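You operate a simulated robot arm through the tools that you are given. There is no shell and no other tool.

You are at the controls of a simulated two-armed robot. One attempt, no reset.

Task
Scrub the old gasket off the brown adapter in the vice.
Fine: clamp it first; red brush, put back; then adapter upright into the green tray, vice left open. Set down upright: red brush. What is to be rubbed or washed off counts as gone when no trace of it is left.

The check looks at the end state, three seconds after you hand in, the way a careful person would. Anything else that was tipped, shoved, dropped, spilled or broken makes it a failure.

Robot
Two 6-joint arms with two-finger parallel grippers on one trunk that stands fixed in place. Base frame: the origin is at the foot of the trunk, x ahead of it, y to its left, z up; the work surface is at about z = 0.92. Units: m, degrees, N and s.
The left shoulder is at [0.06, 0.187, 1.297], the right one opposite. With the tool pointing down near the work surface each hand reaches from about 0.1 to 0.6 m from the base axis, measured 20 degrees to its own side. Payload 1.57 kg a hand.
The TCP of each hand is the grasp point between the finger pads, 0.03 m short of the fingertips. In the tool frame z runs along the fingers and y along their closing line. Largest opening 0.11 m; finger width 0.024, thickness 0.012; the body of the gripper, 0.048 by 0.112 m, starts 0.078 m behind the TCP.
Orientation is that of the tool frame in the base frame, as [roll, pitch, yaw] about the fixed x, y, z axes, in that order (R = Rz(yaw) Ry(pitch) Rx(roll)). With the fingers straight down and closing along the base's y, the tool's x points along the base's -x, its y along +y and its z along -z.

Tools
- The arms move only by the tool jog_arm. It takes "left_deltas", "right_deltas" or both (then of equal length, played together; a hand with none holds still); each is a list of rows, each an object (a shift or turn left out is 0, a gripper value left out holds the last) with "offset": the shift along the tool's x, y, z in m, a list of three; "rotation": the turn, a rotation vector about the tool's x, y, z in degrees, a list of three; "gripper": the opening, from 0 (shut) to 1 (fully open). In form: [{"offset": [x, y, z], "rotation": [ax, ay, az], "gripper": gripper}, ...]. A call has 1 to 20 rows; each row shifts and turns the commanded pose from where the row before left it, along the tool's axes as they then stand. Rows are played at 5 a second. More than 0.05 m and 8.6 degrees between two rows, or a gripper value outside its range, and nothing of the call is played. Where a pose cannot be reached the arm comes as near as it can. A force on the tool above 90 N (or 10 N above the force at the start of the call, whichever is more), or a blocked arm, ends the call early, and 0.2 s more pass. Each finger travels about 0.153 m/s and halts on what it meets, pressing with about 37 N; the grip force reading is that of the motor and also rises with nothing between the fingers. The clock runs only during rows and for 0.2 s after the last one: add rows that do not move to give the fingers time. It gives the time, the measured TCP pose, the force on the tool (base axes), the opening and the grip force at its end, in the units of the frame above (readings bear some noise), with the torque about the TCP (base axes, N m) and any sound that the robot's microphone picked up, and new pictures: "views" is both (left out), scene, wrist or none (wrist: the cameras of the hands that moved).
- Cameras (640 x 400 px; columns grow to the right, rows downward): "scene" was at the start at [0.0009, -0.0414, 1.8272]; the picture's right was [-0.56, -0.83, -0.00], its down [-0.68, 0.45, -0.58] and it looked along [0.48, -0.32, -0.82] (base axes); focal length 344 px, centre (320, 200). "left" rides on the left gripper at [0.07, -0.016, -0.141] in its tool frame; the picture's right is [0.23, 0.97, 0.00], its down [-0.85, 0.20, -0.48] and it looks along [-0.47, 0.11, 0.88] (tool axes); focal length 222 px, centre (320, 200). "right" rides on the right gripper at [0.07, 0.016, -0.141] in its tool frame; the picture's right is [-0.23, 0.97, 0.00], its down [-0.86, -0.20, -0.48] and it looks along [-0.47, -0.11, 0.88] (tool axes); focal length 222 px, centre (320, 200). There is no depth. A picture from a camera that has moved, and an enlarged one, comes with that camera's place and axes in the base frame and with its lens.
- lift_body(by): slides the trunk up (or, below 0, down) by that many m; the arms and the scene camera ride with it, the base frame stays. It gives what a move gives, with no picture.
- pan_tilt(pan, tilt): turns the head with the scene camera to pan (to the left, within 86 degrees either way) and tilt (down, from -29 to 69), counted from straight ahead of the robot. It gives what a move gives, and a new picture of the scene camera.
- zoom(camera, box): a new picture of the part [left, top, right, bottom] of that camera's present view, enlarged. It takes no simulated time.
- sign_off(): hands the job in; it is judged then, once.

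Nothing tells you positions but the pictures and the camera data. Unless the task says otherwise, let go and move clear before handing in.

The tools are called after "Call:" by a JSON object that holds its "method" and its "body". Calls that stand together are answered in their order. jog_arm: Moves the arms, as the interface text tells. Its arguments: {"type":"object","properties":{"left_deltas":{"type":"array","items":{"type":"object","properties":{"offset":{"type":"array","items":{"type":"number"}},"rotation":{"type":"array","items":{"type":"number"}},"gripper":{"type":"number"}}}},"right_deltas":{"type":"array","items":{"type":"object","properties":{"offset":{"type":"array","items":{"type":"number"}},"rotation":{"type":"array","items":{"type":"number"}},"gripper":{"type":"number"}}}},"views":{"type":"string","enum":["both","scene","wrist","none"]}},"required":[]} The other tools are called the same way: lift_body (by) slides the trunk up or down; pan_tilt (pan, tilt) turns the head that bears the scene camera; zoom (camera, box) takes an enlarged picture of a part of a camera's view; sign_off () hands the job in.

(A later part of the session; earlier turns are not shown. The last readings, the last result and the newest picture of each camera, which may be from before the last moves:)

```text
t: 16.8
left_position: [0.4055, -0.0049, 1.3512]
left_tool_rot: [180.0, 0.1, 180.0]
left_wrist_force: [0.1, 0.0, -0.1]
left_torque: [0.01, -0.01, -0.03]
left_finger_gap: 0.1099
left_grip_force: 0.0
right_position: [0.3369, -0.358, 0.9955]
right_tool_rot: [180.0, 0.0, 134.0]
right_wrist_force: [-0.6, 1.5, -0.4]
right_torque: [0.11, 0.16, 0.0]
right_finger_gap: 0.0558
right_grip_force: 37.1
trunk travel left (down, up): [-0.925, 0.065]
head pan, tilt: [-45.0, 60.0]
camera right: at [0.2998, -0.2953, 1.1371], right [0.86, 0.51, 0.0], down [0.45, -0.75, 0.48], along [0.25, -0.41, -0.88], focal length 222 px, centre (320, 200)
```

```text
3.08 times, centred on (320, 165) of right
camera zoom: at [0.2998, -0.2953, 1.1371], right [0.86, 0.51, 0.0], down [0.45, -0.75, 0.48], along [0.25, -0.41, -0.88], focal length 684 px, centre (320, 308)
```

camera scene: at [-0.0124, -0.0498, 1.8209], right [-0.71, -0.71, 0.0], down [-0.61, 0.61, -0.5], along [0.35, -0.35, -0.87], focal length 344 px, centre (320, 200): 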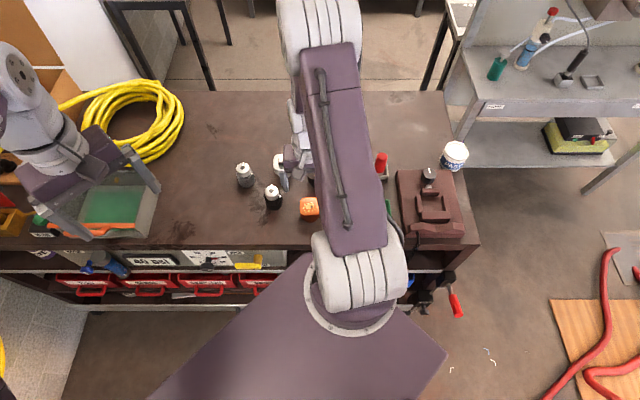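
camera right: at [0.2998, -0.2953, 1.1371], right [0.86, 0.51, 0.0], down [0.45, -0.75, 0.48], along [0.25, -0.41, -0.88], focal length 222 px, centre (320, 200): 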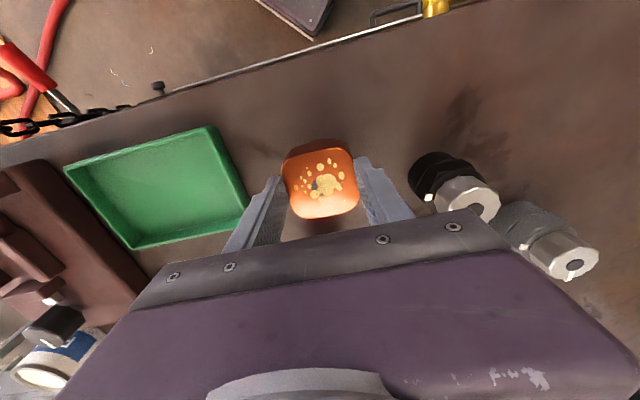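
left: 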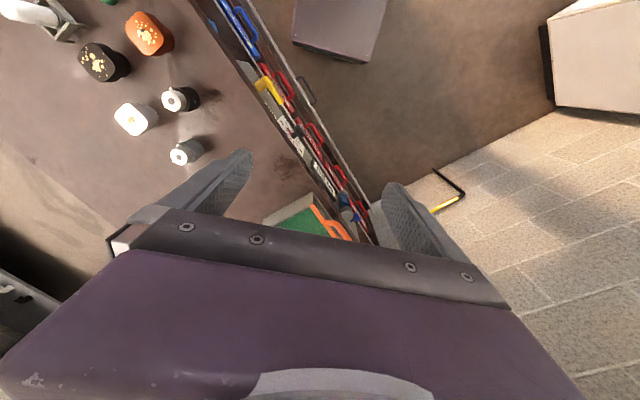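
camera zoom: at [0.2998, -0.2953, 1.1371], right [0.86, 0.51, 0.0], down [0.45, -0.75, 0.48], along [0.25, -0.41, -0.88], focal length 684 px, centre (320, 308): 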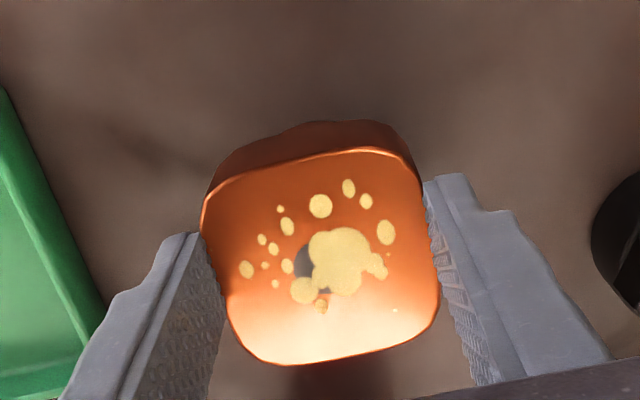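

I hold the head (56 mm gap, 37 N). I lift straight up and carry it above the vice pocket.

Call:
{"method": "jog_arm", "body": {"right_deltas": [{"offset": [0, 0, -0.02]}, {"offset": [0, 0, -0.04]}, {"offset": [0, 0, -0.045]}, {"offset": [0, 0, 0]}], "views": "wrist"}}

Call:
{"method": "jog_arm", "body": {"right_deltas": [{"offset": [-0.0031, -0.0438, 0]}, {"offset": [-0.0031, -0.0438, 0]}, {"offset": [-0.0031, -0.0438, 0]}, {"offset": [-0.0031, -0.0438, 0]}, {"offset": [-0.0031, -0.0438, 0]}, {"offset": [-0.0031, -0.0438, 0]}, {"offset": [-0.0031, -0.0438, 0]}, {"offset": [-0.0031, -0.0438, 0]}, {"offset": [0, 0, 0]}], "views": "both"}}

Call:
{"method": "zoom", "body": {"camera": "right", "box": [220, 40, 420, 220]}}

```text
t: 17.8
left_position: [0.4066, -0.0067, 1.349]
left_tool_rot: [179.8, 0.0, 180.0]
left_wrist_force: [0.3, 0.8, -0.2]
left_torque: [-0.02, -0.01, -0.02]
left_finger_gap: 0.1101
left_grip_force: 0.0
right_position: [0.3372, -0.3602, 1.1013]
right_tool_rot: [-180.0, 0.0, 134.1]
right_wrist_force: [0.7, 0.0, -3.8]
right_torque: [0.03, 0.02, -0.03]
right_finger_gap: 0.0557
right_grip_force: 36.8
trunk travel left (down, up): [-0.925, 0.065]
head pan, tilt: [-45.0, 60.0]
camera right: at [0.3004, -0.2973, 1.2421], right [0.86, 0.51, 0.0], down [0.45, -0.75, 0.48], along [0.24, -0.41, -0.88], focal length 222 px, centre (320, 200)
```

right: 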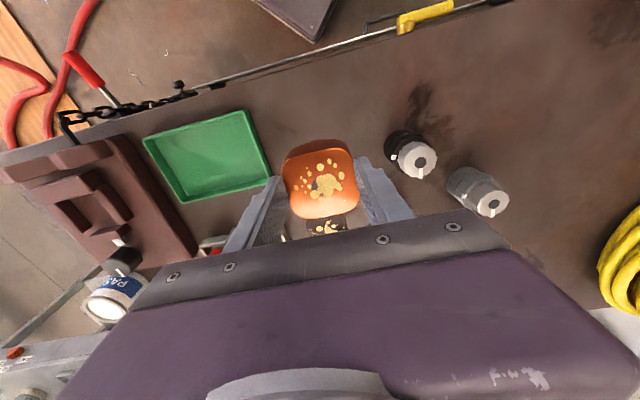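

```text
t: 19.8
left_position: [0.4065, -0.0072, 1.3496]
left_tool_rot: [-180.0, 0.1, 180.0]
left_wrist_force: [-0.2, 0.0, 0.8]
left_torque: [-0.04, 0.03, 0.02]
left_finger_gap: 0.1098
left_grip_force: 0.0
right_position: [0.1026, -0.6194, 1.1021]
right_tool_rot: [-179.9, -0.1, 134.1]
right_wrist_force: [0.2, 0.1, -5.0]
right_torque: [0.01, 0.03, -0.04]
right_finger_gap: 0.0557
right_grip_force: 37.1
trunk travel left (down, up): [-0.925, 0.065]
head pan, tilt: [-45.0, 60.0]
camera scene: at [-0.0115, -0.0492, 1.8209], right [-0.71, -0.71, 0.0], down [-0.61, 0.61, -0.5], along [0.35, -0.35, -0.87], focal length 344 px, centre (320, 200)
camera right: at [0.0652, -0.5586, 1.2432], right [0.86, 0.51, 0.0], down [0.45, -0.75, 0.48], along [0.25, -0.41, -0.88], focal length 222 px, centre (320, 200)
```

scene: 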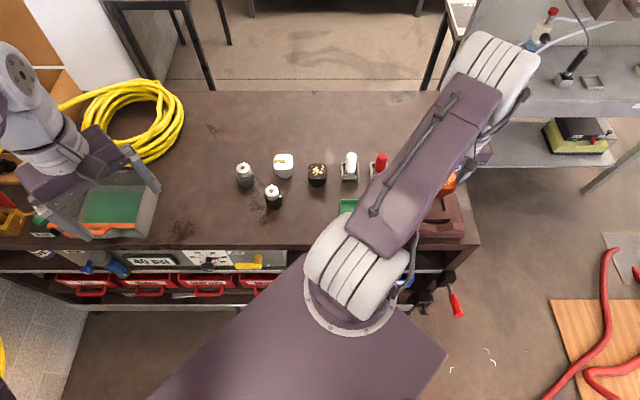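
right: 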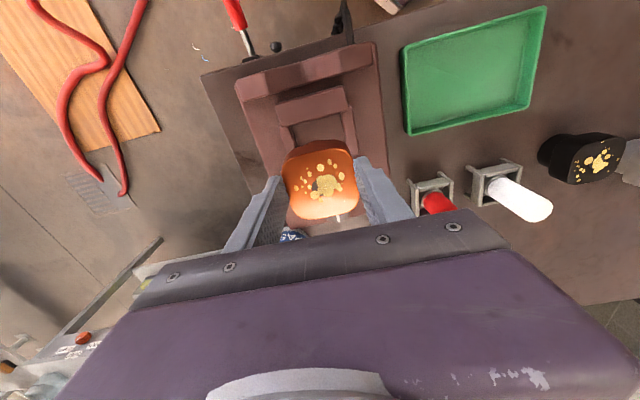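

```text
2.22 times, centred on (320, 130) of right
camera zoom: at [0.0652, -0.5586, 1.2432], right [0.86, 0.51, 0.0], down [0.45, -0.75, 0.48], along [0.25, -0.41, -0.88], focal length 494 px, centre (320, 356)
```

zoom: 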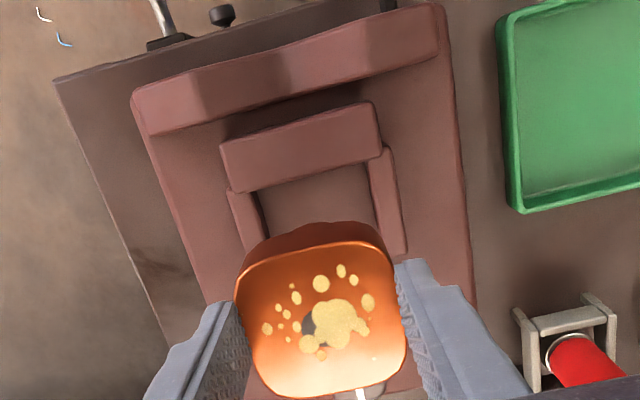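

The adapter is centred under the hand and nearly over the pocket; it needs about 3 mm towards the fixed jaw. I shift and lower to just above the jaws, then check again.

Call:
{"method": "jog_arm", "body": {"right_deltas": [{"offset": [0.0027, 0.0004, 0.0]}, {"offset": [0, 0, 0.022]}, {"offset": [0, 0, 0.022]}, {"offset": [0, 0, 0]}], "views": "wrist"}}

Call:
{"method": "zoom", "body": {"camera": "right", "box": [230, 60, 410, 220]}}

```text
t: 20.8
left_position: [0.4057, -0.006, 1.3502]
left_tool_rot: [-180.0, -0.1, 179.9]
left_wrist_force: [-0.5, -0.3, 0.1]
left_torque: [0.0, -0.01, -0.01]
left_finger_gap: 0.1099
left_grip_force: 0.0
right_position: [0.1002, -0.6181, 1.0566]
right_tool_rot: [180.0, 0.0, 134.0]
right_wrist_force: [0.4, -0.3, -4.5]
right_torque: [0.02, -0.01, -0.01]
right_finger_gap: 0.0556
right_grip_force: 37.1
trunk travel left (down, up): [-0.925, 0.065]
head pan, tilt: [-45.0, 60.0]
camera right: at [0.0642, -0.5563, 1.1978], right [0.86, 0.51, 0.0], down [0.45, -0.75, 0.48], along [0.25, -0.41, -0.88], focal length 222 px, centre (320, 200)
```

right: 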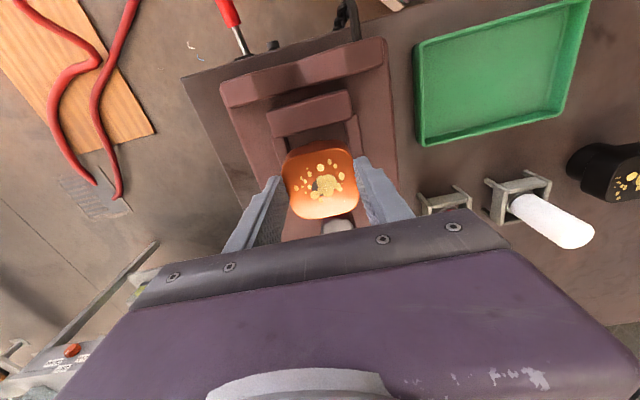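

```text
2.50 times, centred on (320, 140) of right
camera zoom: at [0.0642, -0.5563, 1.1978], right [0.86, 0.51, 0.0], down [0.45, -0.75, 0.48], along [0.25, -0.41, -0.88], focal length 555 px, centre (320, 350)
```

zoom: 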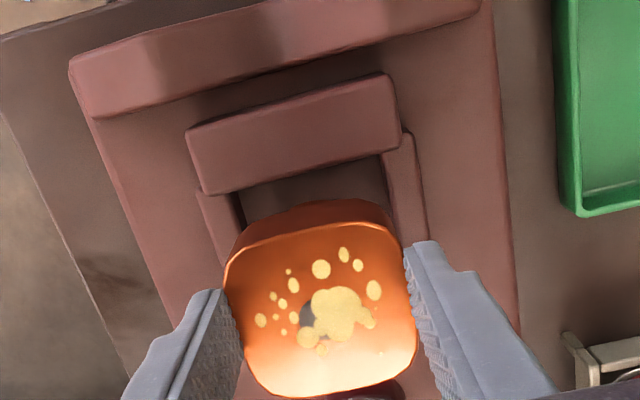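

Alignment looks good within a millimetre or so. I lower in small steps watching the contact force.

Call:
{"method": "jog_arm", "body": {"right_deltas": [{"offset": [0, 0, 0.008]}, {"offset": [0, 0, 0.008]}, {"offset": [0, 0, 0]}], "views": "wrist"}}

Call:
{"method": "zoom", "body": {"camera": "right", "box": [230, 60, 410, 220]}}

```text
t: 21.6
left_position: [0.4054, -0.006, 1.3504]
left_tool_rot: [-180.0, 0.1, -180.0]
left_wrist_force: [-0.3, 0.3, 0.4]
left_torque: [0.02, 0.0, -0.01]
left_finger_gap: 0.1101
left_grip_force: 0.0
right_position: [0.1019, -0.6179, 1.0409]
right_tool_rot: [-180.0, 0.0, 134.0]
right_wrist_force: [0.6, -0.1, -4.0]
right_torque: [0.0, 0.01, 0.01]
right_finger_gap: 0.0556
right_grip_force: 37.2
trunk travel left (down, up): [-0.925, 0.065]
head pan, tilt: [-45.0, 60.0]
camera right: at [0.0644, -0.5561, 1.1822], right [0.86, 0.51, 0.0], down [0.45, -0.75, 0.48], along [0.25, -0.41, -0.88], focal length 222 px, centre (320, 200)
```

right: 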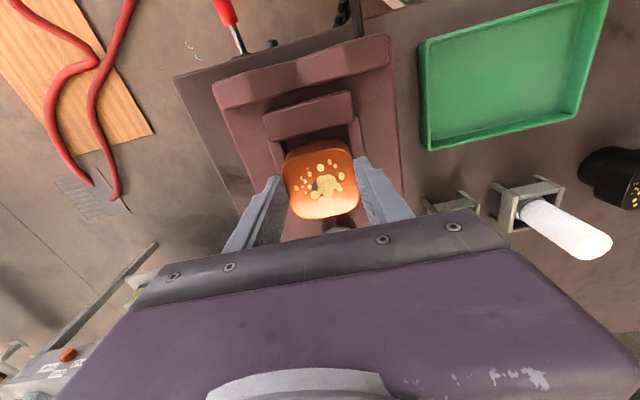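

```text
2.50 times, centred on (320, 140) of right
camera zoom: at [0.0644, -0.5561, 1.1822], right [0.86, 0.51, 0.0], down [0.45, -0.75, 0.48], along [0.25, -0.41, -0.88], focal length 555 px, centre (320, 350)
```

zoom: 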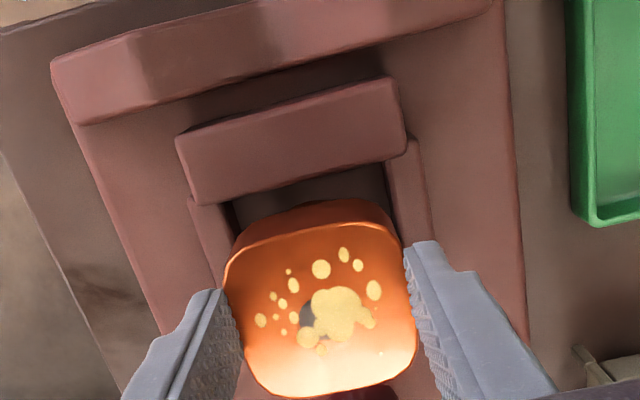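

Call:
{"method": "jog_arm", "body": {"right_deltas": [{"offset": [0, 0.0007, 0.004]}, {"offset": [0, 0, 0.004]}, {"offset": [0, 0, 0]}], "views": "none"}}

Call:
{"method": "jog_arm", "body": {"right_deltas": [{"offset": [0, 0, 0.004]}, {"offset": [0, 0, 0.003]}, {"offset": [0, 0, 0]}], "views": "none"}}

```text
t: 22.4
left_position: [0.4068, -0.0072, 1.3494]
left_tool_rot: [180.0, 0.1, 180.0]
left_wrist_force: [0.8, 0.3, -0.2]
left_torque: [-0.01, 0.02, -0.03]
left_finger_gap: 0.1103
left_grip_force: 0.0
right_position: [0.1023, -0.6179, 1.0335]
right_tool_rot: [180.0, 0.0, 133.9]
right_wrist_force: [-0.4, 0.2, -5.0]
right_torque: [0.02, 0.0, -0.02]
right_finger_gap: 0.056
right_grip_force: 37.1
trunk travel left (down, up): [-0.925, 0.065]
head pan, tilt: [-45.0, 60.0]
```

```text
t: 23.2
left_position: [0.4057, -0.0046, 1.3504]
left_tool_rot: [-180.0, 0.1, -179.9]
left_wrist_force: [0.0, 0.0, -0.4]
left_torque: [0.01, -0.02, -0.02]
left_finger_gap: 0.11
left_grip_force: 0.1
right_position: [0.1016, -0.6164, 1.0285]
right_tool_rot: [-179.9, 0.2, 134.0]
right_wrist_force: [2.0, -2.2, 13.2]
right_torque: [0.21, -0.12, 0.0]
right_finger_gap: 0.0555
right_grip_force: 36.4
trunk travel left (down, up): [-0.925, 0.065]
head pan, tilt: [-45.0, 60.0]
```

Contact came at TCP z = 1.0285, so the foot is on the pocket floor at about z = 0.953 and the jaws will clamp the foot. I shift it ~6 mm towards the fixed jaw with no load, set it down and release.

Call:
{"method": "jog_arm", "body": {"right_deltas": [{"offset": [0, 0, -0.0045]}, {"offset": [0.003, 0, 0]}, {"offset": [0.003, 0, 0]}, {"offset": [0, 0, 0.002]}, {"offset": [0, 0, 0]}], "views": "none"}}

Call:
{"method": "jog_arm", "body": {"right_deltas": [{"offset": [0, 0, 0.001]}, {"offset": [0, 0, 0]}], "views": "wrist"}}

Call:
{"method": "zoom", "body": {"camera": "right", "box": [230, 60, 410, 220]}}

```text
t: 24.4
left_position: [0.4063, -0.0066, 1.3501]
left_tool_rot: [-180.0, -0.1, -180.0]
left_wrist_force: [0.0, -0.1, 0.1]
left_torque: [0.04, 0.02, 0.0]
left_finger_gap: 0.1098
left_grip_force: 0.0
right_position: [0.0988, -0.6121, 1.0285]
right_tool_rot: [-180.0, -0.1, 134.0]
right_wrist_force: [-0.1, 0.7, -4.8]
right_torque: [0.01, 0.02, -0.01]
right_finger_gap: 0.0557
right_grip_force: 36.8
trunk travel left (down, up): [-0.925, 0.065]
head pan, tilt: [-45.0, 60.0]
```

```text
t: 25.0
left_position: [0.4064, -0.0044, 1.3493]
left_tool_rot: [180.0, 0.0, 180.0]
left_wrist_force: [-0.3, -0.5, 0.1]
left_torque: [0.0, -0.03, 0.01]
left_finger_gap: 0.1101
left_grip_force: 0.0
right_position: [0.0976, -0.6124, 1.028]
right_tool_rot: [179.9, 0.1, 134.0]
right_wrist_force: [0.8, 0.1, 2.5]
right_torque: [0.13, -0.01, 0.01]
right_finger_gap: 0.0555
right_grip_force: 37.2
trunk travel left (down, up): [-0.925, 0.065]
head pan, tilt: [-45.0, 60.0]
camera right: at [0.0604, -0.5505, 1.169], right [0.86, 0.51, 0.0], down [0.45, -0.75, 0.48], along [0.25, -0.41, -0.88], focal length 222 px, centre (320, 200)
```

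right: 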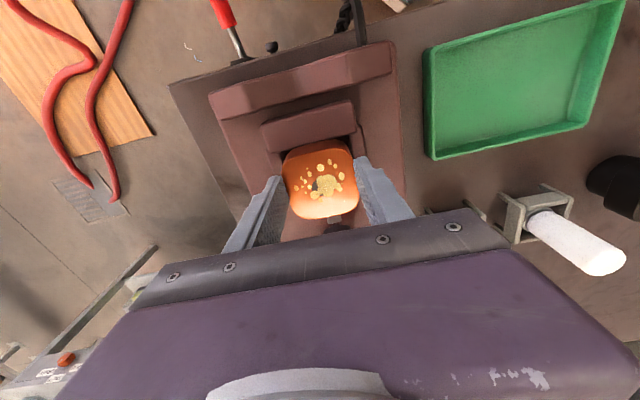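

```text
2.50 times, centred on (320, 140) of right
camera zoom: at [0.0604, -0.5505, 1.169], right [0.86, 0.51, 0.0], down [0.45, -0.75, 0.48], along [0.25, -0.41, -0.88], focal length 555 px, centre (320, 350)
```

zoom: 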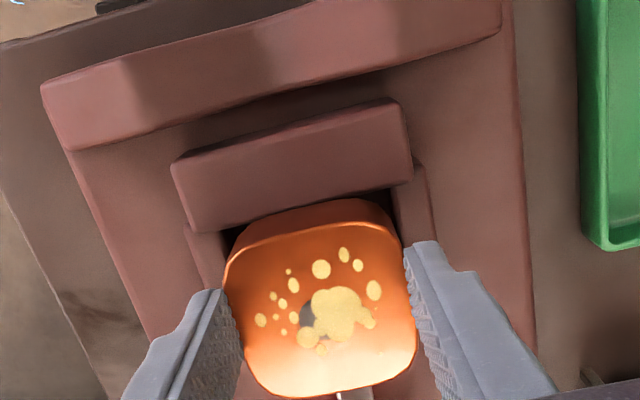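

The adapter rests on the floor with very light contact. I release it and rise straight up.

Call:
{"method": "jog_arm", "body": {"right_deltas": [{"offset": [0, 0, 0], "gripper": 0.62}, {"offset": [0, 0, 0], "gripper": 0.75}, {"offset": [0, 0, 0]}, {"offset": [0, 0, -0.02]}, {"offset": [0, 0, -0.03]}, {"offset": [0, 0, -0.03]}, {"offset": [0, 0, 0]}], "views": "wrist"}}

Call:
{"method": "zoom", "body": {"camera": "right", "box": [220, 40, 420, 220]}}

```text
t: 26.6
left_position: [0.406, -0.0067, 1.3504]
left_tool_rot: [-180.0, 0.0, -179.9]
left_wrist_force: [0.6, -0.6, -0.1]
left_torque: [0.03, 0.03, 0.01]
left_finger_gap: 0.1101
left_grip_force: 0.0
right_position: [0.0982, -0.6127, 1.1068]
right_tool_rot: [180.0, 0.0, 134.0]
right_wrist_force: [-0.6, 0.5, -0.3]
right_torque: [-0.02, 0.01, 0.01]
right_finger_gap: 0.0823
right_grip_force: 0.1
trunk travel left (down, up): [-0.925, 0.065]
head pan, tilt: [-45.0, 60.0]
camera right: at [0.0605, -0.5506, 1.2488], right [0.86, 0.51, 0.0], down [0.45, -0.75, 0.48], along [0.25, -0.41, -0.88], focal length 222 px, centre (320, 200)
```

right: 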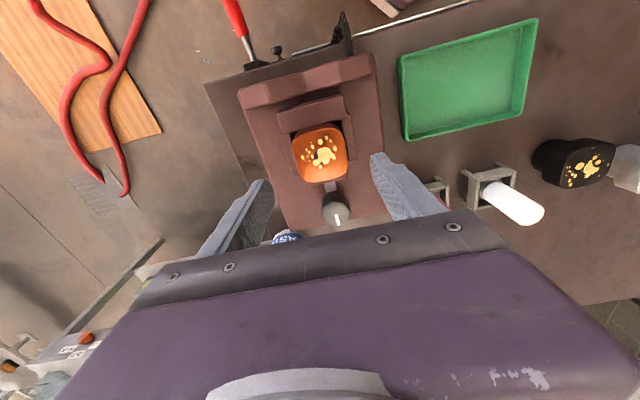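

```text
2.22 times, centred on (320, 130) of right
camera zoom: at [0.0605, -0.5506, 1.2488], right [0.86, 0.51, 0.0], down [0.45, -0.75, 0.48], along [0.25, -0.41, -0.88], focal length 494 px, centre (320, 356)
```

zoom: 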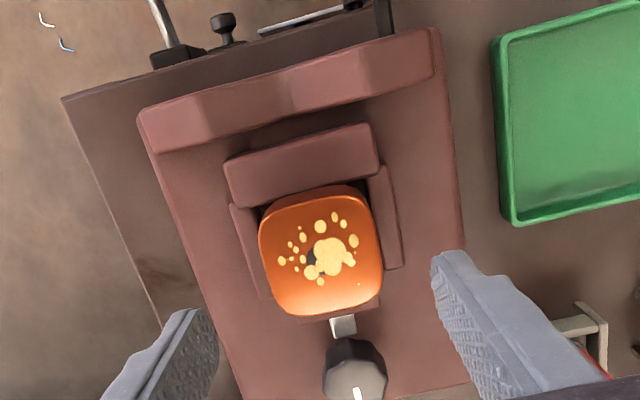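

The adapter stands upright in the pocket. Now I move over the knob, staying above the adapter, with the gripper narrowed a bit.

Call:
{"method": "jog_arm", "body": {"right_deltas": [{"offset": [-0.031, 0, 0], "gripper": 0.6}, {"offset": [-0.031, 0, 0]}, {"offset": [-0.0307, 0.0005, 0]}, {"offset": [0, 0, 0.03]}, {"offset": [0, 0, 0.012]}, {"offset": [0, 0, 0]}], "views": "wrist"}}

Call:
{"method": "zoom", "body": {"camera": "right", "box": [230, 60, 410, 220]}}

```text
t: 28.0
left_position: [0.4054, -0.006, 1.3515]
left_tool_rot: [-179.9, 0.1, 180.0]
left_wrist_force: [0.4, 0.0, 0.3]
left_torque: [-0.02, 0.02, -0.02]
left_finger_gap: 0.1102
left_grip_force: 0.0
right_position: [0.1623, -0.6782, 1.0655]
right_tool_rot: [-180.0, -0.1, 134.0]
right_wrist_force: [-0.4, 0.1, 0.0]
right_torque: [0.01, -0.02, -0.02]
right_finger_gap: 0.0659
right_grip_force: 0.0
trunk travel left (down, up): [-0.925, 0.065]
head pan, tilt: [-45.0, 60.0]
camera right: at [0.1261, -0.6164, 1.2072], right [0.86, 0.51, 0.0], down [0.45, -0.75, 0.48], along [0.25, -0.41, -0.88], focal length 222 px, centre (320, 200)
```

right: 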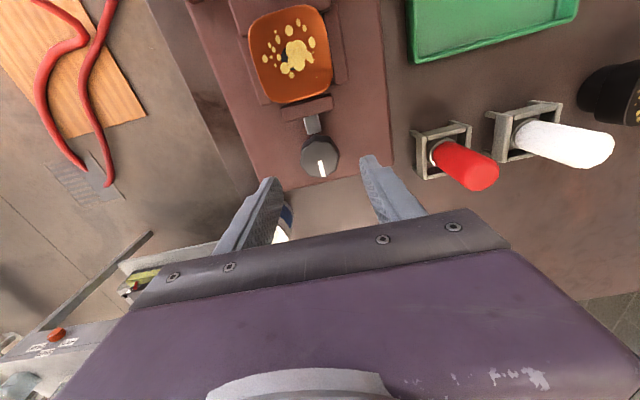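

```text
2.50 times, centred on (320, 140) of right
camera zoom: at [0.1261, -0.6164, 1.2072], right [0.86, 0.51, 0.0], down [0.45, -0.75, 0.48], along [0.25, -0.41, -0.88], focal length 555 px, centre (320, 350)
```

zoom: 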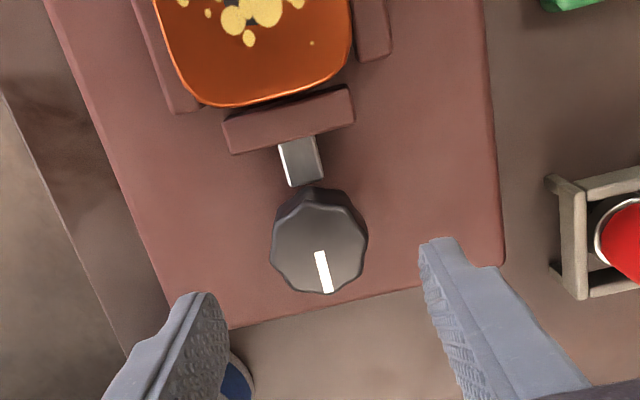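

The knob is centred between the fingers. I descend so the fingertips straddle its upper part, then close on it.

Call:
{"method": "jog_arm", "body": {"right_deltas": [{"offset": [-0.0012, -0.0012, 0.025]}, {"offset": [0, 0, 0.025]}, {"offset": [0, 0, 0.0165]}, {"offset": [0, 0, 0]}], "views": "wrist"}}

Call:
{"method": "zoom", "body": {"camera": "right", "box": [230, 90, 410, 230]}}

```text
t: 29.0
left_position: [0.4049, -0.0058, 1.3503]
left_tool_rot: [180.0, -0.1, -180.0]
left_wrist_force: [-0.1, -0.1, 0.3]
left_torque: [-0.02, 0.02, 0.02]
left_finger_gap: 0.1099
left_grip_force: 0.0
right_position: [0.1625, -0.6807, 0.9986]
right_tool_rot: [180.0, 0.0, 134.0]
right_wrist_force: [0.4, -0.6, -0.4]
right_torque: [-0.01, -0.03, -0.05]
right_finger_gap: 0.0662
right_grip_force: 0.0
trunk travel left (down, up): [-0.925, 0.065]
head pan, tilt: [-45.0, 60.0]
camera right: at [0.1252, -0.6187, 1.14], right [0.86, 0.51, 0.0], down [0.45, -0.75, 0.48], along [0.25, -0.41, -0.88], focal length 222 px, centre (320, 200)
```

right: 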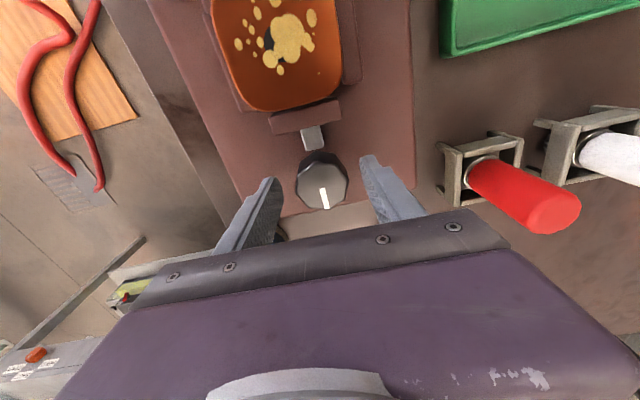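

```text
2.86 times, centred on (320, 160) of right
camera zoom: at [0.1252, -0.6187, 1.14], right [0.86, 0.51, 0.0], down [0.45, -0.75, 0.48], along [0.25, -0.41, -0.88], focal length 635 px, centre (320, 314)
```

zoom: 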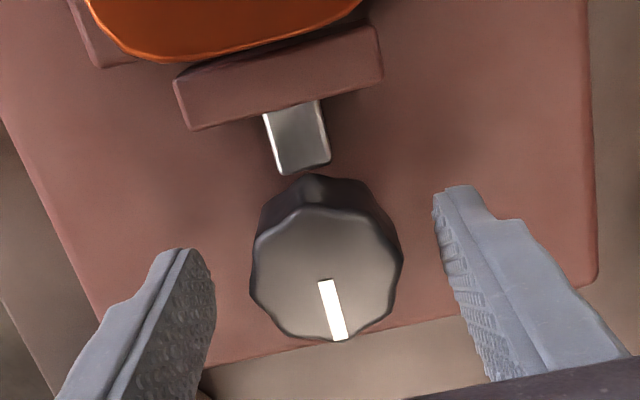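

Good alignment. I close on the knob and try a small clockwise turn, watching the jaw.

Call:
{"method": "jog_arm", "body": {"right_deltas": [{"offset": [0, 0, 0], "gripper": 0.25}, {"offset": [0, 0, 0]}, {"offset": [0, 0, 0]}], "views": "none"}}

Call:
{"method": "jog_arm", "body": {"right_deltas": [{"rotation": [0, 0, 8]}, {"rotation": [0, 0, 8]}, {"rotation": [0, 0, 8]}, {"rotation": [0, 0, 0]}], "views": "wrist"}}

Call:
{"method": "zoom", "body": {"camera": "right", "box": [200, 40, 420, 230]}}

```text
t: 29.8
left_position: [0.4084, -0.006, 1.3498]
left_tool_rot: [180.0, 0.0, -179.8]
left_wrist_force: [0.9, 0.1, 0.3]
left_torque: [-0.04, 0.0, 0.0]
left_finger_gap: 0.11
left_grip_force: 0.1
right_position: [0.1639, -0.6802, 0.9991]
right_tool_rot: [179.9, -0.2, 134.1]
right_wrist_force: [3.6, 5.5, -4.4]
right_torque: [-0.51, 0.0, -0.02]
right_finger_gap: 0.0394
right_grip_force: 44.6
trunk travel left (down, up): [-0.925, 0.065]
head pan, tilt: [-45.0, 60.0]
```

```text
t: 30.8
left_position: [0.4071, -0.0059, 1.3494]
left_tool_rot: [-180.0, -0.1, -179.9]
left_wrist_force: [-0.3, -0.3, 1.1]
left_torque: [-0.03, -0.03, -0.03]
left_finger_gap: 0.1101
left_grip_force: 0.1
right_position: [0.1633, -0.6792, 0.9987]
right_tool_rot: [180.0, -0.1, 109.9]
right_wrist_force: [5.1, 6.2, -6.6]
right_torque: [0.67, -0.91, -0.02]
right_finger_gap: 0.0394
right_grip_force: 45.4
trunk travel left (down, up): [-0.925, 0.065]
head pan, tilt: [-45.0, 60.0]
camera right: at [0.1545, -0.6083, 1.1401], right [0.99, 0.12, 0.0], down [0.1, -0.87, 0.48], along [0.06, -0.47, -0.88], focal length 222 px, centre (320, 200)
```

right: 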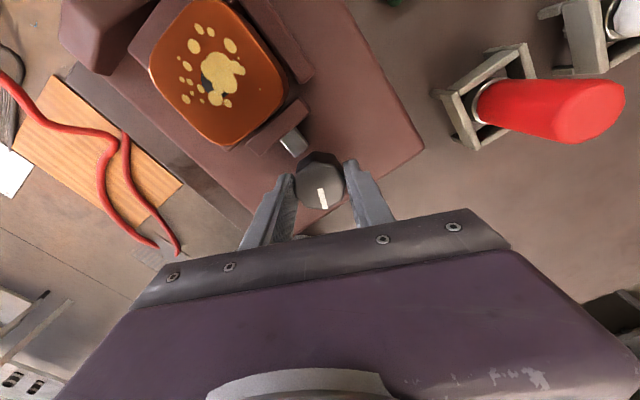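

```text
2.11 times, centred on (310, 135) of right
camera zoom: at [0.1545, -0.6083, 1.1401], right [0.99, 0.12, 0.0], down [0.1, -0.87, 0.48], along [0.06, -0.47, -0.88], focal length 468 px, centre (341, 337)
```

zoom: 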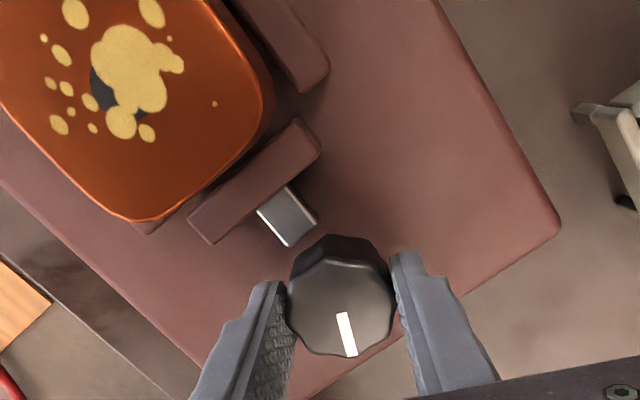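

The knob turns freely with the hand. I continue turning clockwise and compare the jaw's position.

Call:
{"method": "jog_arm", "body": {"right_deltas": [{"rotation": [0, 0, 8]}, {"rotation": [0, 0, 8]}, {"rotation": [0, 0, 8]}, {"rotation": [0, 0, 8]}, {"rotation": [0, 0, 8]}, {"rotation": [0, 0, 8]}, {"rotation": [0, 0, 0]}], "views": "wrist"}}

Call:
{"method": "zoom", "body": {"camera": "right", "box": [160, 40, 420, 230]}}

```text
t: 32.4
left_position: [0.4073, -0.0057, 1.3502]
left_tool_rot: [-180.0, 0.0, -179.9]
left_wrist_force: [-0.5, -0.2, 0.9]
left_torque: [-0.02, -0.01, -0.01]
left_finger_gap: 0.1102
left_grip_force: 0.1
right_position: [0.1618, -0.6799, 0.9988]
right_tool_rot: [-179.9, -0.1, 61.9]
right_wrist_force: [4.0, 9.1, -10.2]
right_torque: [0.32, -0.88, 0.0]
right_finger_gap: 0.0395
right_grip_force: 44.9
trunk travel left (down, up): [-0.925, 0.065]
head pan, tilt: [-45.0, 60.0]
camera right: at [0.2098, -0.6254, 1.14], right [0.75, -0.66, 0.0], down [-0.58, -0.66, 0.48], along [-0.32, -0.36, -0.88], focal length 222 px, centre (320, 200)
```

right: 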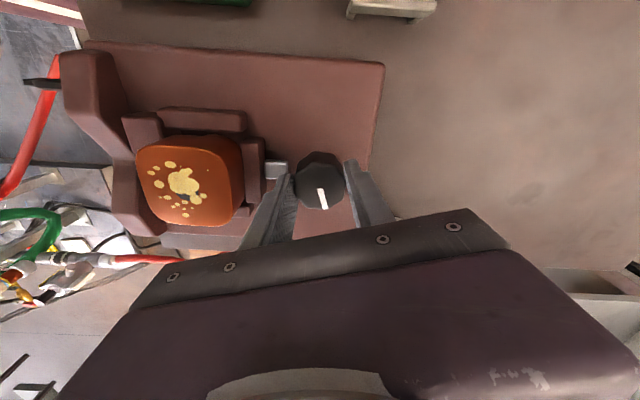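

```text
2.11 times, centred on (290, 135) of right
camera zoom: at [0.2098, -0.6254, 1.14], right [0.75, -0.66, 0.0], down [-0.58, -0.66, 0.48], along [-0.32, -0.36, -0.88], focal length 468 px, centre (383, 337)
```

zoom: 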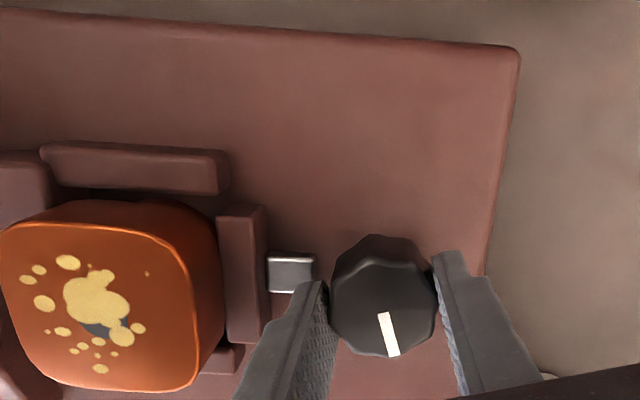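

The moving jaw has advanced about 6 mm, so clockwise closes it. I keep turning as far as the wrist allows.

Call:
{"method": "jog_arm", "body": {"right_deltas": [{"rotation": [0, 0, 8]}, {"rotation": [0, 0, 8]}, {"rotation": [0, 0, 8]}, {"rotation": [0, 0, 8]}, {"rotation": [0, 0, 8]}, {"rotation": [0, 0, 0]}], "views": "wrist"}}

Call:
{"method": "zoom", "body": {"camera": "right", "box": [140, 40, 420, 230]}}

```text
t: 33.8
left_position: [0.405, -0.0061, 1.3489]
left_tool_rot: [180.0, 0.0, 180.0]
left_wrist_force: [-0.6, 0.4, -0.3]
left_torque: [-0.01, -0.02, -0.01]
left_finger_gap: 0.1099
left_grip_force: 0.1
right_position: [0.1629, -0.6792, 0.999]
right_tool_rot: [-179.9, 0.0, 22.0]
right_wrist_force: [-0.9, 12.3, -15.2]
right_torque: [-0.55, 0.24, 0.38]
right_finger_gap: 0.0396
right_grip_force: 44.8
trunk travel left (down, up): [-0.925, 0.065]
head pan, tilt: [-45.0, 60.0]
camera right: at [0.2328, -0.6683, 1.1399], right [0.15, -0.99, 0.0], down [-0.87, -0.14, 0.48], along [-0.47, -0.07, -0.88], focal length 222 px, centre (320, 200)
```

right: 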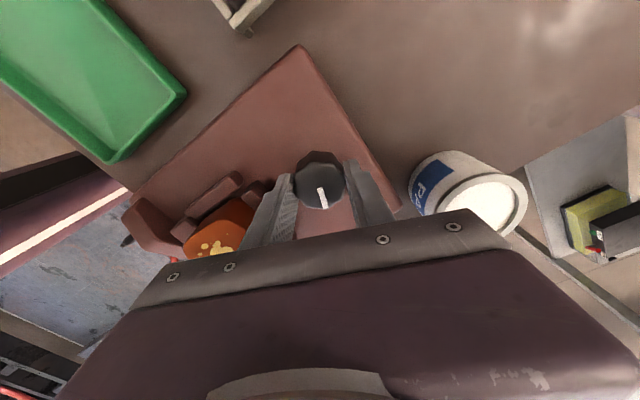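

```text
2.11 times, centred on (280, 135) of right
camera zoom: at [0.2328, -0.6683, 1.1399], right [0.15, -0.99, 0.0], down [-0.87, -0.14, 0.48], along [-0.47, -0.07, -0.88], focal length 468 px, centre (404, 337)
```

zoom: 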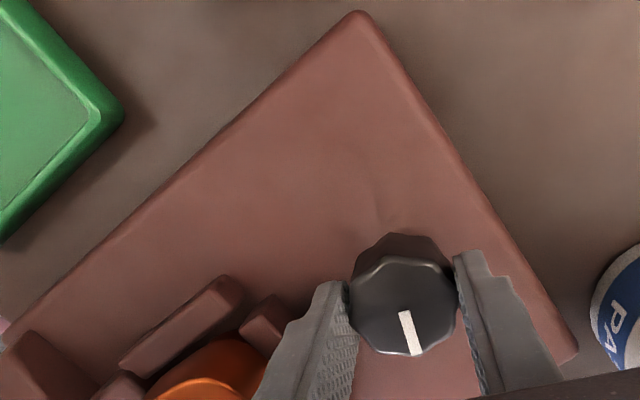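

A resisting torque (0.38 N·m) has appeared, so the jaw is probably reaching the foot. I turn a little more and check.

Call:
{"method": "jog_arm", "body": {"right_deltas": [{"rotation": [0, 0, 6]}, {"rotation": [0, 0, 0]}], "views": "none"}}

Call:
{"method": "jog_arm", "body": {"right_deltas": [{"rotation": [0, 0, 6]}, {"rotation": [0, 0, 0]}], "views": "wrist"}}

```text
t: 34.4
left_position: [0.4048, -0.0073, 1.3506]
left_tool_rot: [-180.0, 0.0, 180.0]
left_wrist_force: [0.6, 0.2, 0.1]
left_torque: [-0.01, 0.0, 0.03]
left_finger_gap: 0.1101
left_grip_force: 0.1
right_position: [0.1605, -0.6799, 0.9991]
right_tool_rot: [-179.9, -0.1, 16.0]
right_wrist_force: [-6.7, 11.7, -15.7]
right_torque: [-0.26, -0.07, 0.42]
right_finger_gap: 0.039
right_grip_force: 44.6
trunk travel left (down, up): [-0.925, 0.065]
head pan, tilt: [-45.0, 60.0]
```

```text
t: 35.0
left_position: [0.4045, -0.0032, 1.3513]
left_tool_rot: [-179.8, 0.1, 180.0]
left_wrist_force: [-0.6, -0.7, -0.6]
left_torque: [-0.01, -0.01, -0.03]
left_finger_gap: 0.11
left_grip_force: 0.1
right_position: [0.1618, -0.6797, 1.0013]
right_tool_rot: [179.9, 0.1, 10.0]
right_wrist_force: [-5.4, 8.2, 3.7]
right_torque: [0.83, 0.64, 0.01]
right_finger_gap: 0.0387
right_grip_force: 44.2
trunk travel left (down, up): [-0.925, 0.065]
head pan, tilt: [-45.0, 60.0]
camera right: at [0.2324, -0.6824, 1.1432], right [-0.06, -1.0, 0.0], down [-0.88, 0.05, 0.48], along [-0.48, 0.02, -0.88], focal length 222 px, centre (320, 200)
```

right: 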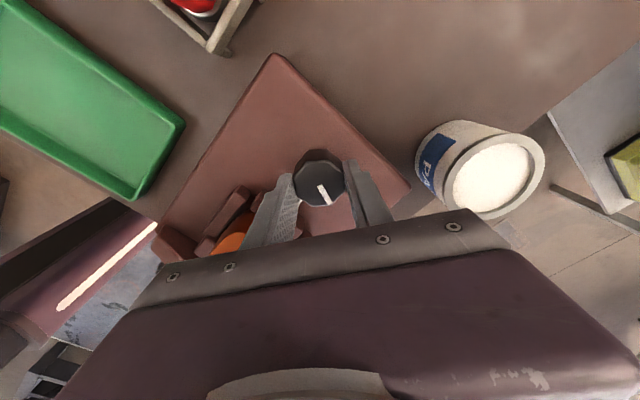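

The knob no longer follows and slips in the fingers, which suggests the jaw is tight against the foot. I open, rise and rotate back to view the clamp.

Call:
{"method": "jog_arm", "body": {"right_deltas": [{"offset": [0, 0, 0], "gripper": 0.5}, {"offset": [0, 0, 0]}, {"offset": [0, 0, -0.03]}, {"offset": [0, 0, -0.04]}, {"rotation": [0, 0, -8]}, {"rotation": [0, 0, -8]}, {"rotation": [0, 0, -8]}, {"rotation": [0, 0, -8]}, {"rotation": [0, 0, -8]}, {"rotation": [0, 0, -8]}, {"rotation": [0, 0, -8]}, {"rotation": [0, 0, -8]}, {"rotation": [0, 0, -8]}, {"rotation": [0, 0, -8]}, {"rotation": [0, 0, -8]}, {"rotation": [0, 0, -8]}, {"rotation": [0, 0, -8]}, {"rotation": [0, 0, -8]}, {"rotation": [0, 0, -8]}, {"rotation": [0, 0, -4]}], "views": "wrist"}}

Call:
{"method": "zoom", "body": {"camera": "right", "box": [220, 20, 420, 220]}}

```text
t: 39.2
left_position: [0.4061, -0.0064, 1.3502]
left_tool_rot: [-180.0, 0.0, 179.9]
left_wrist_force: [0.1, 0.1, -0.5]
left_torque: [-0.01, 0.0, -0.02]
left_finger_gap: 0.11
left_grip_force: 0.0
right_position: [0.1627, -0.6789, 1.0679]
right_tool_rot: [180.0, 0.0, 134.3]
right_wrist_force: [-0.5, 1.2, -0.1]
right_torque: [0.0, -0.01, -0.01]
right_finger_gap: 0.0549
right_grip_force: 0.0
trunk travel left (down, up): [-0.925, 0.065]
head pan, tilt: [-45.0, 60.0]
camera right: at [0.1248, -0.6184, 1.2102], right [0.86, 0.52, 0.0], down [0.45, -0.75, 0.48], along [0.25, -0.41, -0.88], focal length 222 px, centre (320, 200)
```

right: 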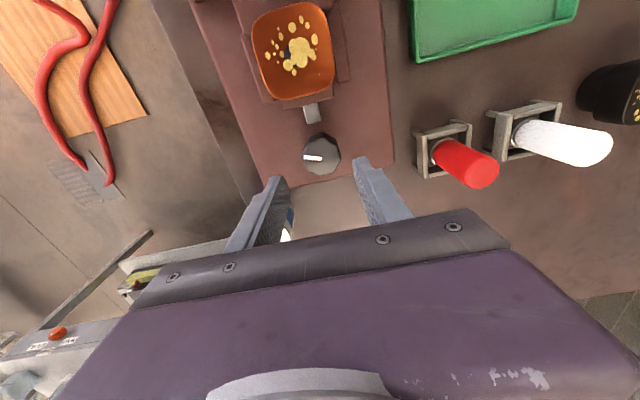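

```text
2.00 times, centred on (320, 120) of right
camera zoom: at [0.1248, -0.6184, 1.2102], right [0.86, 0.52, 0.0], down [0.45, -0.75, 0.48], along [0.25, -0.41, -0.88], focal length 444 px, centre (320, 360)
```

zoom: 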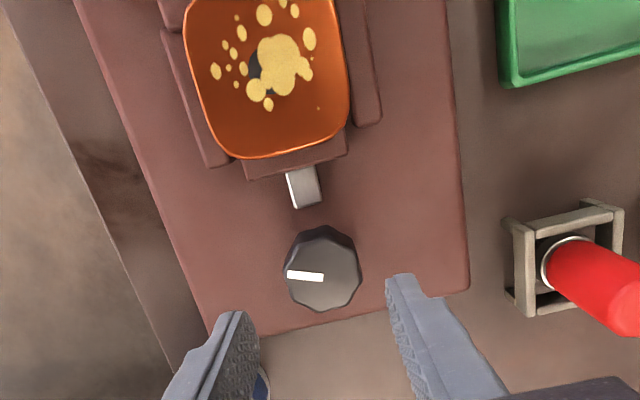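

The jaw moved in roughly 10 mm and the pointer now points sideways. I move back for a view of the whole clamp from the other side to make sure the foot is really held.

Call:
{"method": "jog_arm", "body": {"right_deltas": [{"offset": [0, 0, -0.04], "gripper": 0.75}, {"offset": [0.04, 0, -0.01]}, {"offset": [0.04, 0, 0]}, {"offset": [0.02, 0, 0]}, {"offset": [0, 0, 0]}], "views": "wrist"}}

Call:
{"method": "zoom", "body": {"camera": "right", "box": [240, 60, 400, 220]}}

```text
t: 40.4
left_position: [0.406, -0.0063, 1.3497]
left_tool_rot: [180.0, 0.0, -179.9]
left_wrist_force: [0.5, 0.4, 0.1]
left_torque: [0.01, 0.04, -0.02]
left_finger_gap: 0.1101
left_grip_force: 0.0
right_position: [0.0921, -0.607, 1.1182]
right_tool_rot: [-179.9, 0.0, 134.1]
right_wrist_force: [0.2, 0.8, -0.5]
right_torque: [-0.02, -0.02, 0.0]
right_finger_gap: 0.0826
right_grip_force: 0.0
trunk travel left (down, up): [-0.925, 0.065]
head pan, tilt: [-45.0, 60.0]
camera right: at [0.0557, -0.5466, 1.2597], right [0.86, 0.51, 0.0], down [0.45, -0.75, 0.48], along [0.25, -0.41, -0.88], focal length 222 px, centre (320, 200)
```

right: 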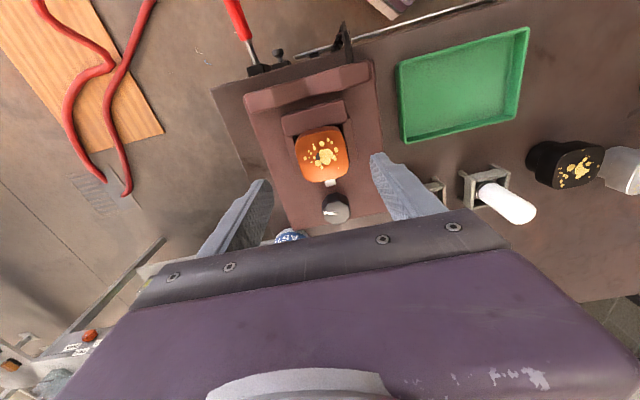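

```text
2.50 times, centred on (320, 140) of right
camera zoom: at [0.0557, -0.5466, 1.2597], right [0.86, 0.51, 0.0], down [0.45, -0.75, 0.48], along [0.25, -0.41, -0.88], focal length 555 px, centre (320, 350)
```

zoom: 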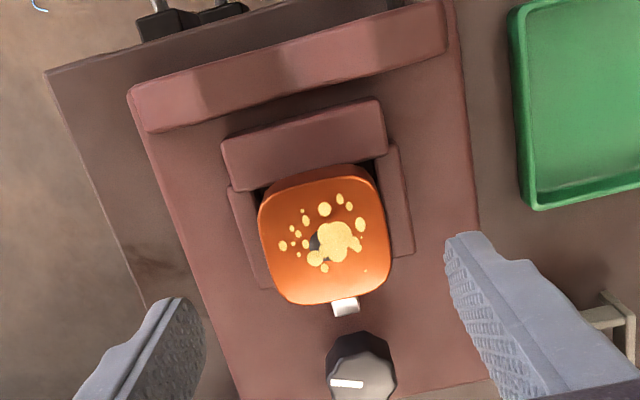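

The adapter has not shifted and the gap now matches its ~49 mm foot. I re-grip the knob and try to tighten once more to confirm it is firmly clamped.

Call:
{"method": "jog_arm", "body": {"right_deltas": [{"offset": [-0.035, 0, 0], "gripper": 0.6}, {"offset": [-0.035, 0, 0]}, {"offset": [-0.031, -0.0005, 0]}, {"offset": [0, 0, 0.04]}, {"offset": [0, 0, 0.04]}, {"offset": [0, 0, 0.0395]}, {"offset": [0, 0, 0], "gripper": 0.25}, {"offset": [0, 0, 0]}, {"offset": [0, 0, 0]}], "views": "wrist"}}

Call:
{"method": "jog_arm", "body": {"right_deltas": [{"rotation": [0, 0, 5]}, {"rotation": [0, 0, 0]}], "views": "none"}}

Call:
{"method": "jog_arm", "body": {"right_deltas": [{"rotation": [0, 0, 5]}, {"rotation": [0, 0, 0]}], "views": "wrist"}}

```text
t: 42.4
left_position: [0.4074, -0.0047, 1.3496]
left_tool_rot: [-180.0, -0.1, -179.8]
left_wrist_force: [-0.3, -0.4, -0.1]
left_torque: [-0.01, 0.0, -0.02]
left_finger_gap: 0.11
left_grip_force: 0.0
right_position: [0.1637, -0.6799, 0.9989]
right_tool_rot: [-180.0, -0.2, 134.1]
right_wrist_force: [6.2, 9.3, -10.6]
right_torque: [-0.63, -0.69, 0.0]
right_finger_gap: 0.0389
right_grip_force: 44.2
trunk travel left (down, up): [-0.925, 0.065]
head pan, tilt: [-45.0, 60.0]
camera right: at [0.127, -0.6186, 1.1397], right [0.86, 0.51, 0.0], down [0.45, -0.75, 0.48], along [0.24, -0.41, -0.88], focal length 222 px, centre (320, 200)
```

right: 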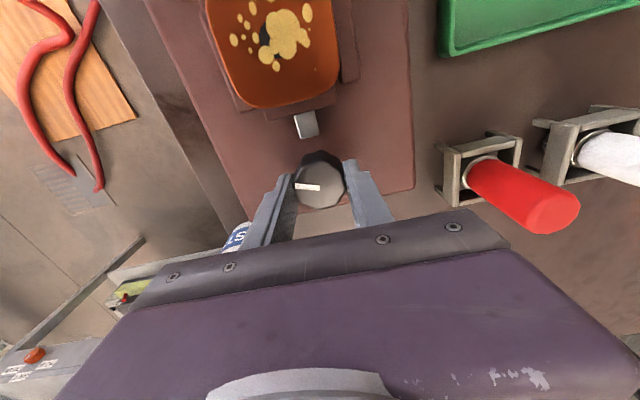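

```text
t: 43.0
left_position: [0.4081, -0.0056, 1.3503]
left_tool_rot: [180.0, -0.1, -180.0]
left_wrist_force: [-0.8, 0.8, 0.5]
left_torque: [0.02, 0.03, -0.01]
left_finger_gap: 0.1101
left_grip_force: 0.1
right_position: [0.1635, -0.68, 0.9981]
right_tool_rot: [-180.0, -0.2, 129.1]
right_wrist_force: [6.1, 13.0, -12.0]
right_torque: [0.41, 0.02, 0.79]
right_finger_gap: 0.0386
right_grip_force: 44.4
trunk travel left (down, up): [-0.925, 0.065]
head pan, tilt: [-45.0, 60.0]
```

```text
t: 43.6
left_position: [0.4077, -0.0059, 1.3494]
left_tool_rot: [180.0, -0.1, 180.0]
left_wrist_force: [-0.6, 0.8, -0.1]
left_torque: [0.01, 0.02, 0.01]
left_finger_gap: 0.1098
left_grip_force: 0.0
right_position: [0.1631, -0.6801, 0.999]
right_tool_rot: [180.0, -0.2, 124.0]
right_wrist_force: [6.8, 14.6, -15.0]
right_torque: [0.43, -0.08, 1.18]
right_finger_gap: 0.0391
right_grip_force: 44.7
trunk travel left (down, up): [-0.925, 0.065]
head pan, tilt: [-45.0, 60.0]
camera right: at [0.1381, -0.613, 1.1404], right [0.93, 0.36, 0.0], down [0.31, -0.82, 0.48], along [0.17, -0.45, -0.88], focal length 222 px, centre (320, 200)
```

right: 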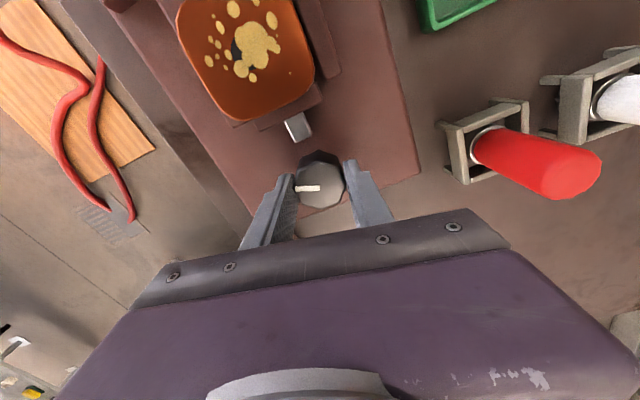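

The resisting torque climbed to 1.2 N·m over 10°, so the adapter is firmly clamped. I release the knob and move over the red brush.

Call:
{"method": "jog_arm", "body": {"right_deltas": [{"offset": [0, 0, 0], "gripper": 0.55}, {"offset": [0, 0, 0]}, {"offset": [0, 0, -0.03]}, {"offset": [0, 0, -0.04]}, {"offset": [0, 0, -0.035], "rotation": [0, 0, -5]}, {"offset": [0, 0, 0], "rotation": [0, 0, -5]}, {"offset": [-0.0094, 0.0356, 0]}, {"offset": [-0.0094, 0.0356, 0]}, {"offset": [-0.0094, 0.0356, 0]}, {"offset": [-0.0094, 0.0356, 0]}, {"offset": [0, 0, 0]}], "views": "both"}}

Call:
{"method": "zoom", "body": {"camera": "right", "box": [230, 80, 410, 230]}}

```text
t: 46.0
left_position: [0.4061, -0.0067, 1.3503]
left_tool_rot: [-180.0, 0.0, 180.0]
left_wrist_force: [-0.7, 0.3, 1.2]
left_torque: [0.0, -0.01, -0.01]
left_finger_gap: 0.1099
left_grip_force: 0.2
right_position: [0.2898, -0.6096, 1.1046]
right_tool_rot: [-180.0, 0.0, 134.0]
right_wrist_force: [0.3, -0.3, 0.0]
right_torque: [-0.02, 0.01, 0.01]
right_finger_gap: 0.0603
right_grip_force: 0.0
trunk travel left (down, up): [-0.925, 0.065]
head pan, tilt: [-45.0, 60.0]
camera scene: at [-0.0121, -0.0483, 1.8209], right [-0.71, -0.71, 0.0], down [-0.61, 0.61, -0.5], along [0.35, -0.35, -0.87], focal length 344 px, centre (320, 200)
camera right: at [0.2533, -0.5476, 1.2464], right [0.86, 0.51, 0.0], down [0.45, -0.75, 0.48], along [0.25, -0.41, -0.88], focal length 222 px, centre (320, 200)
```

scene: 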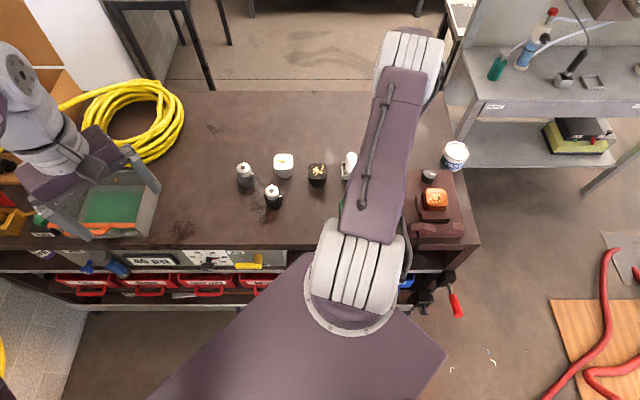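
right: 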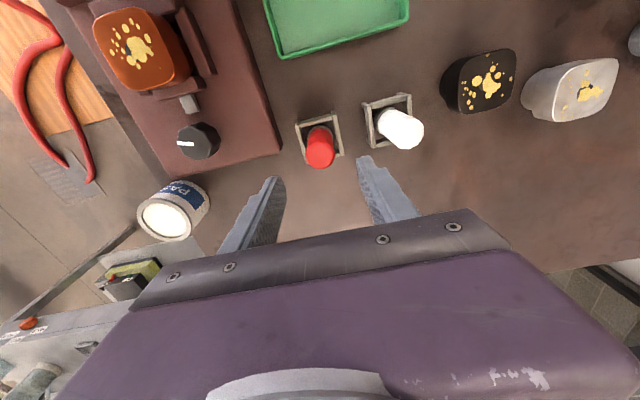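

```text
2.67 times, centred on (320, 155) of right
camera zoom: at [0.2533, -0.5476, 1.2464], right [0.86, 0.51, 0.0], down [0.45, -0.75, 0.48], along [0.25, -0.41, -0.88], focal length 592 px, centre (320, 320)
```

zoom: 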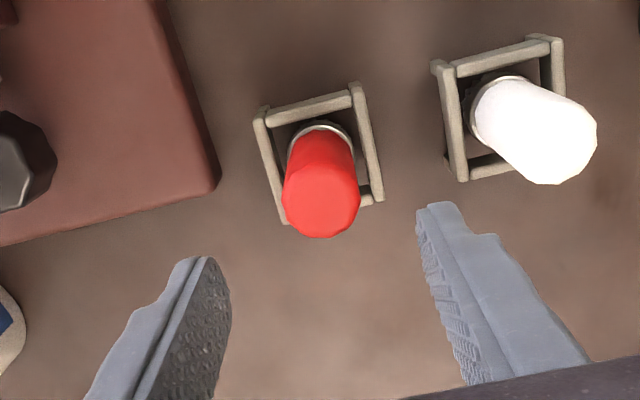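

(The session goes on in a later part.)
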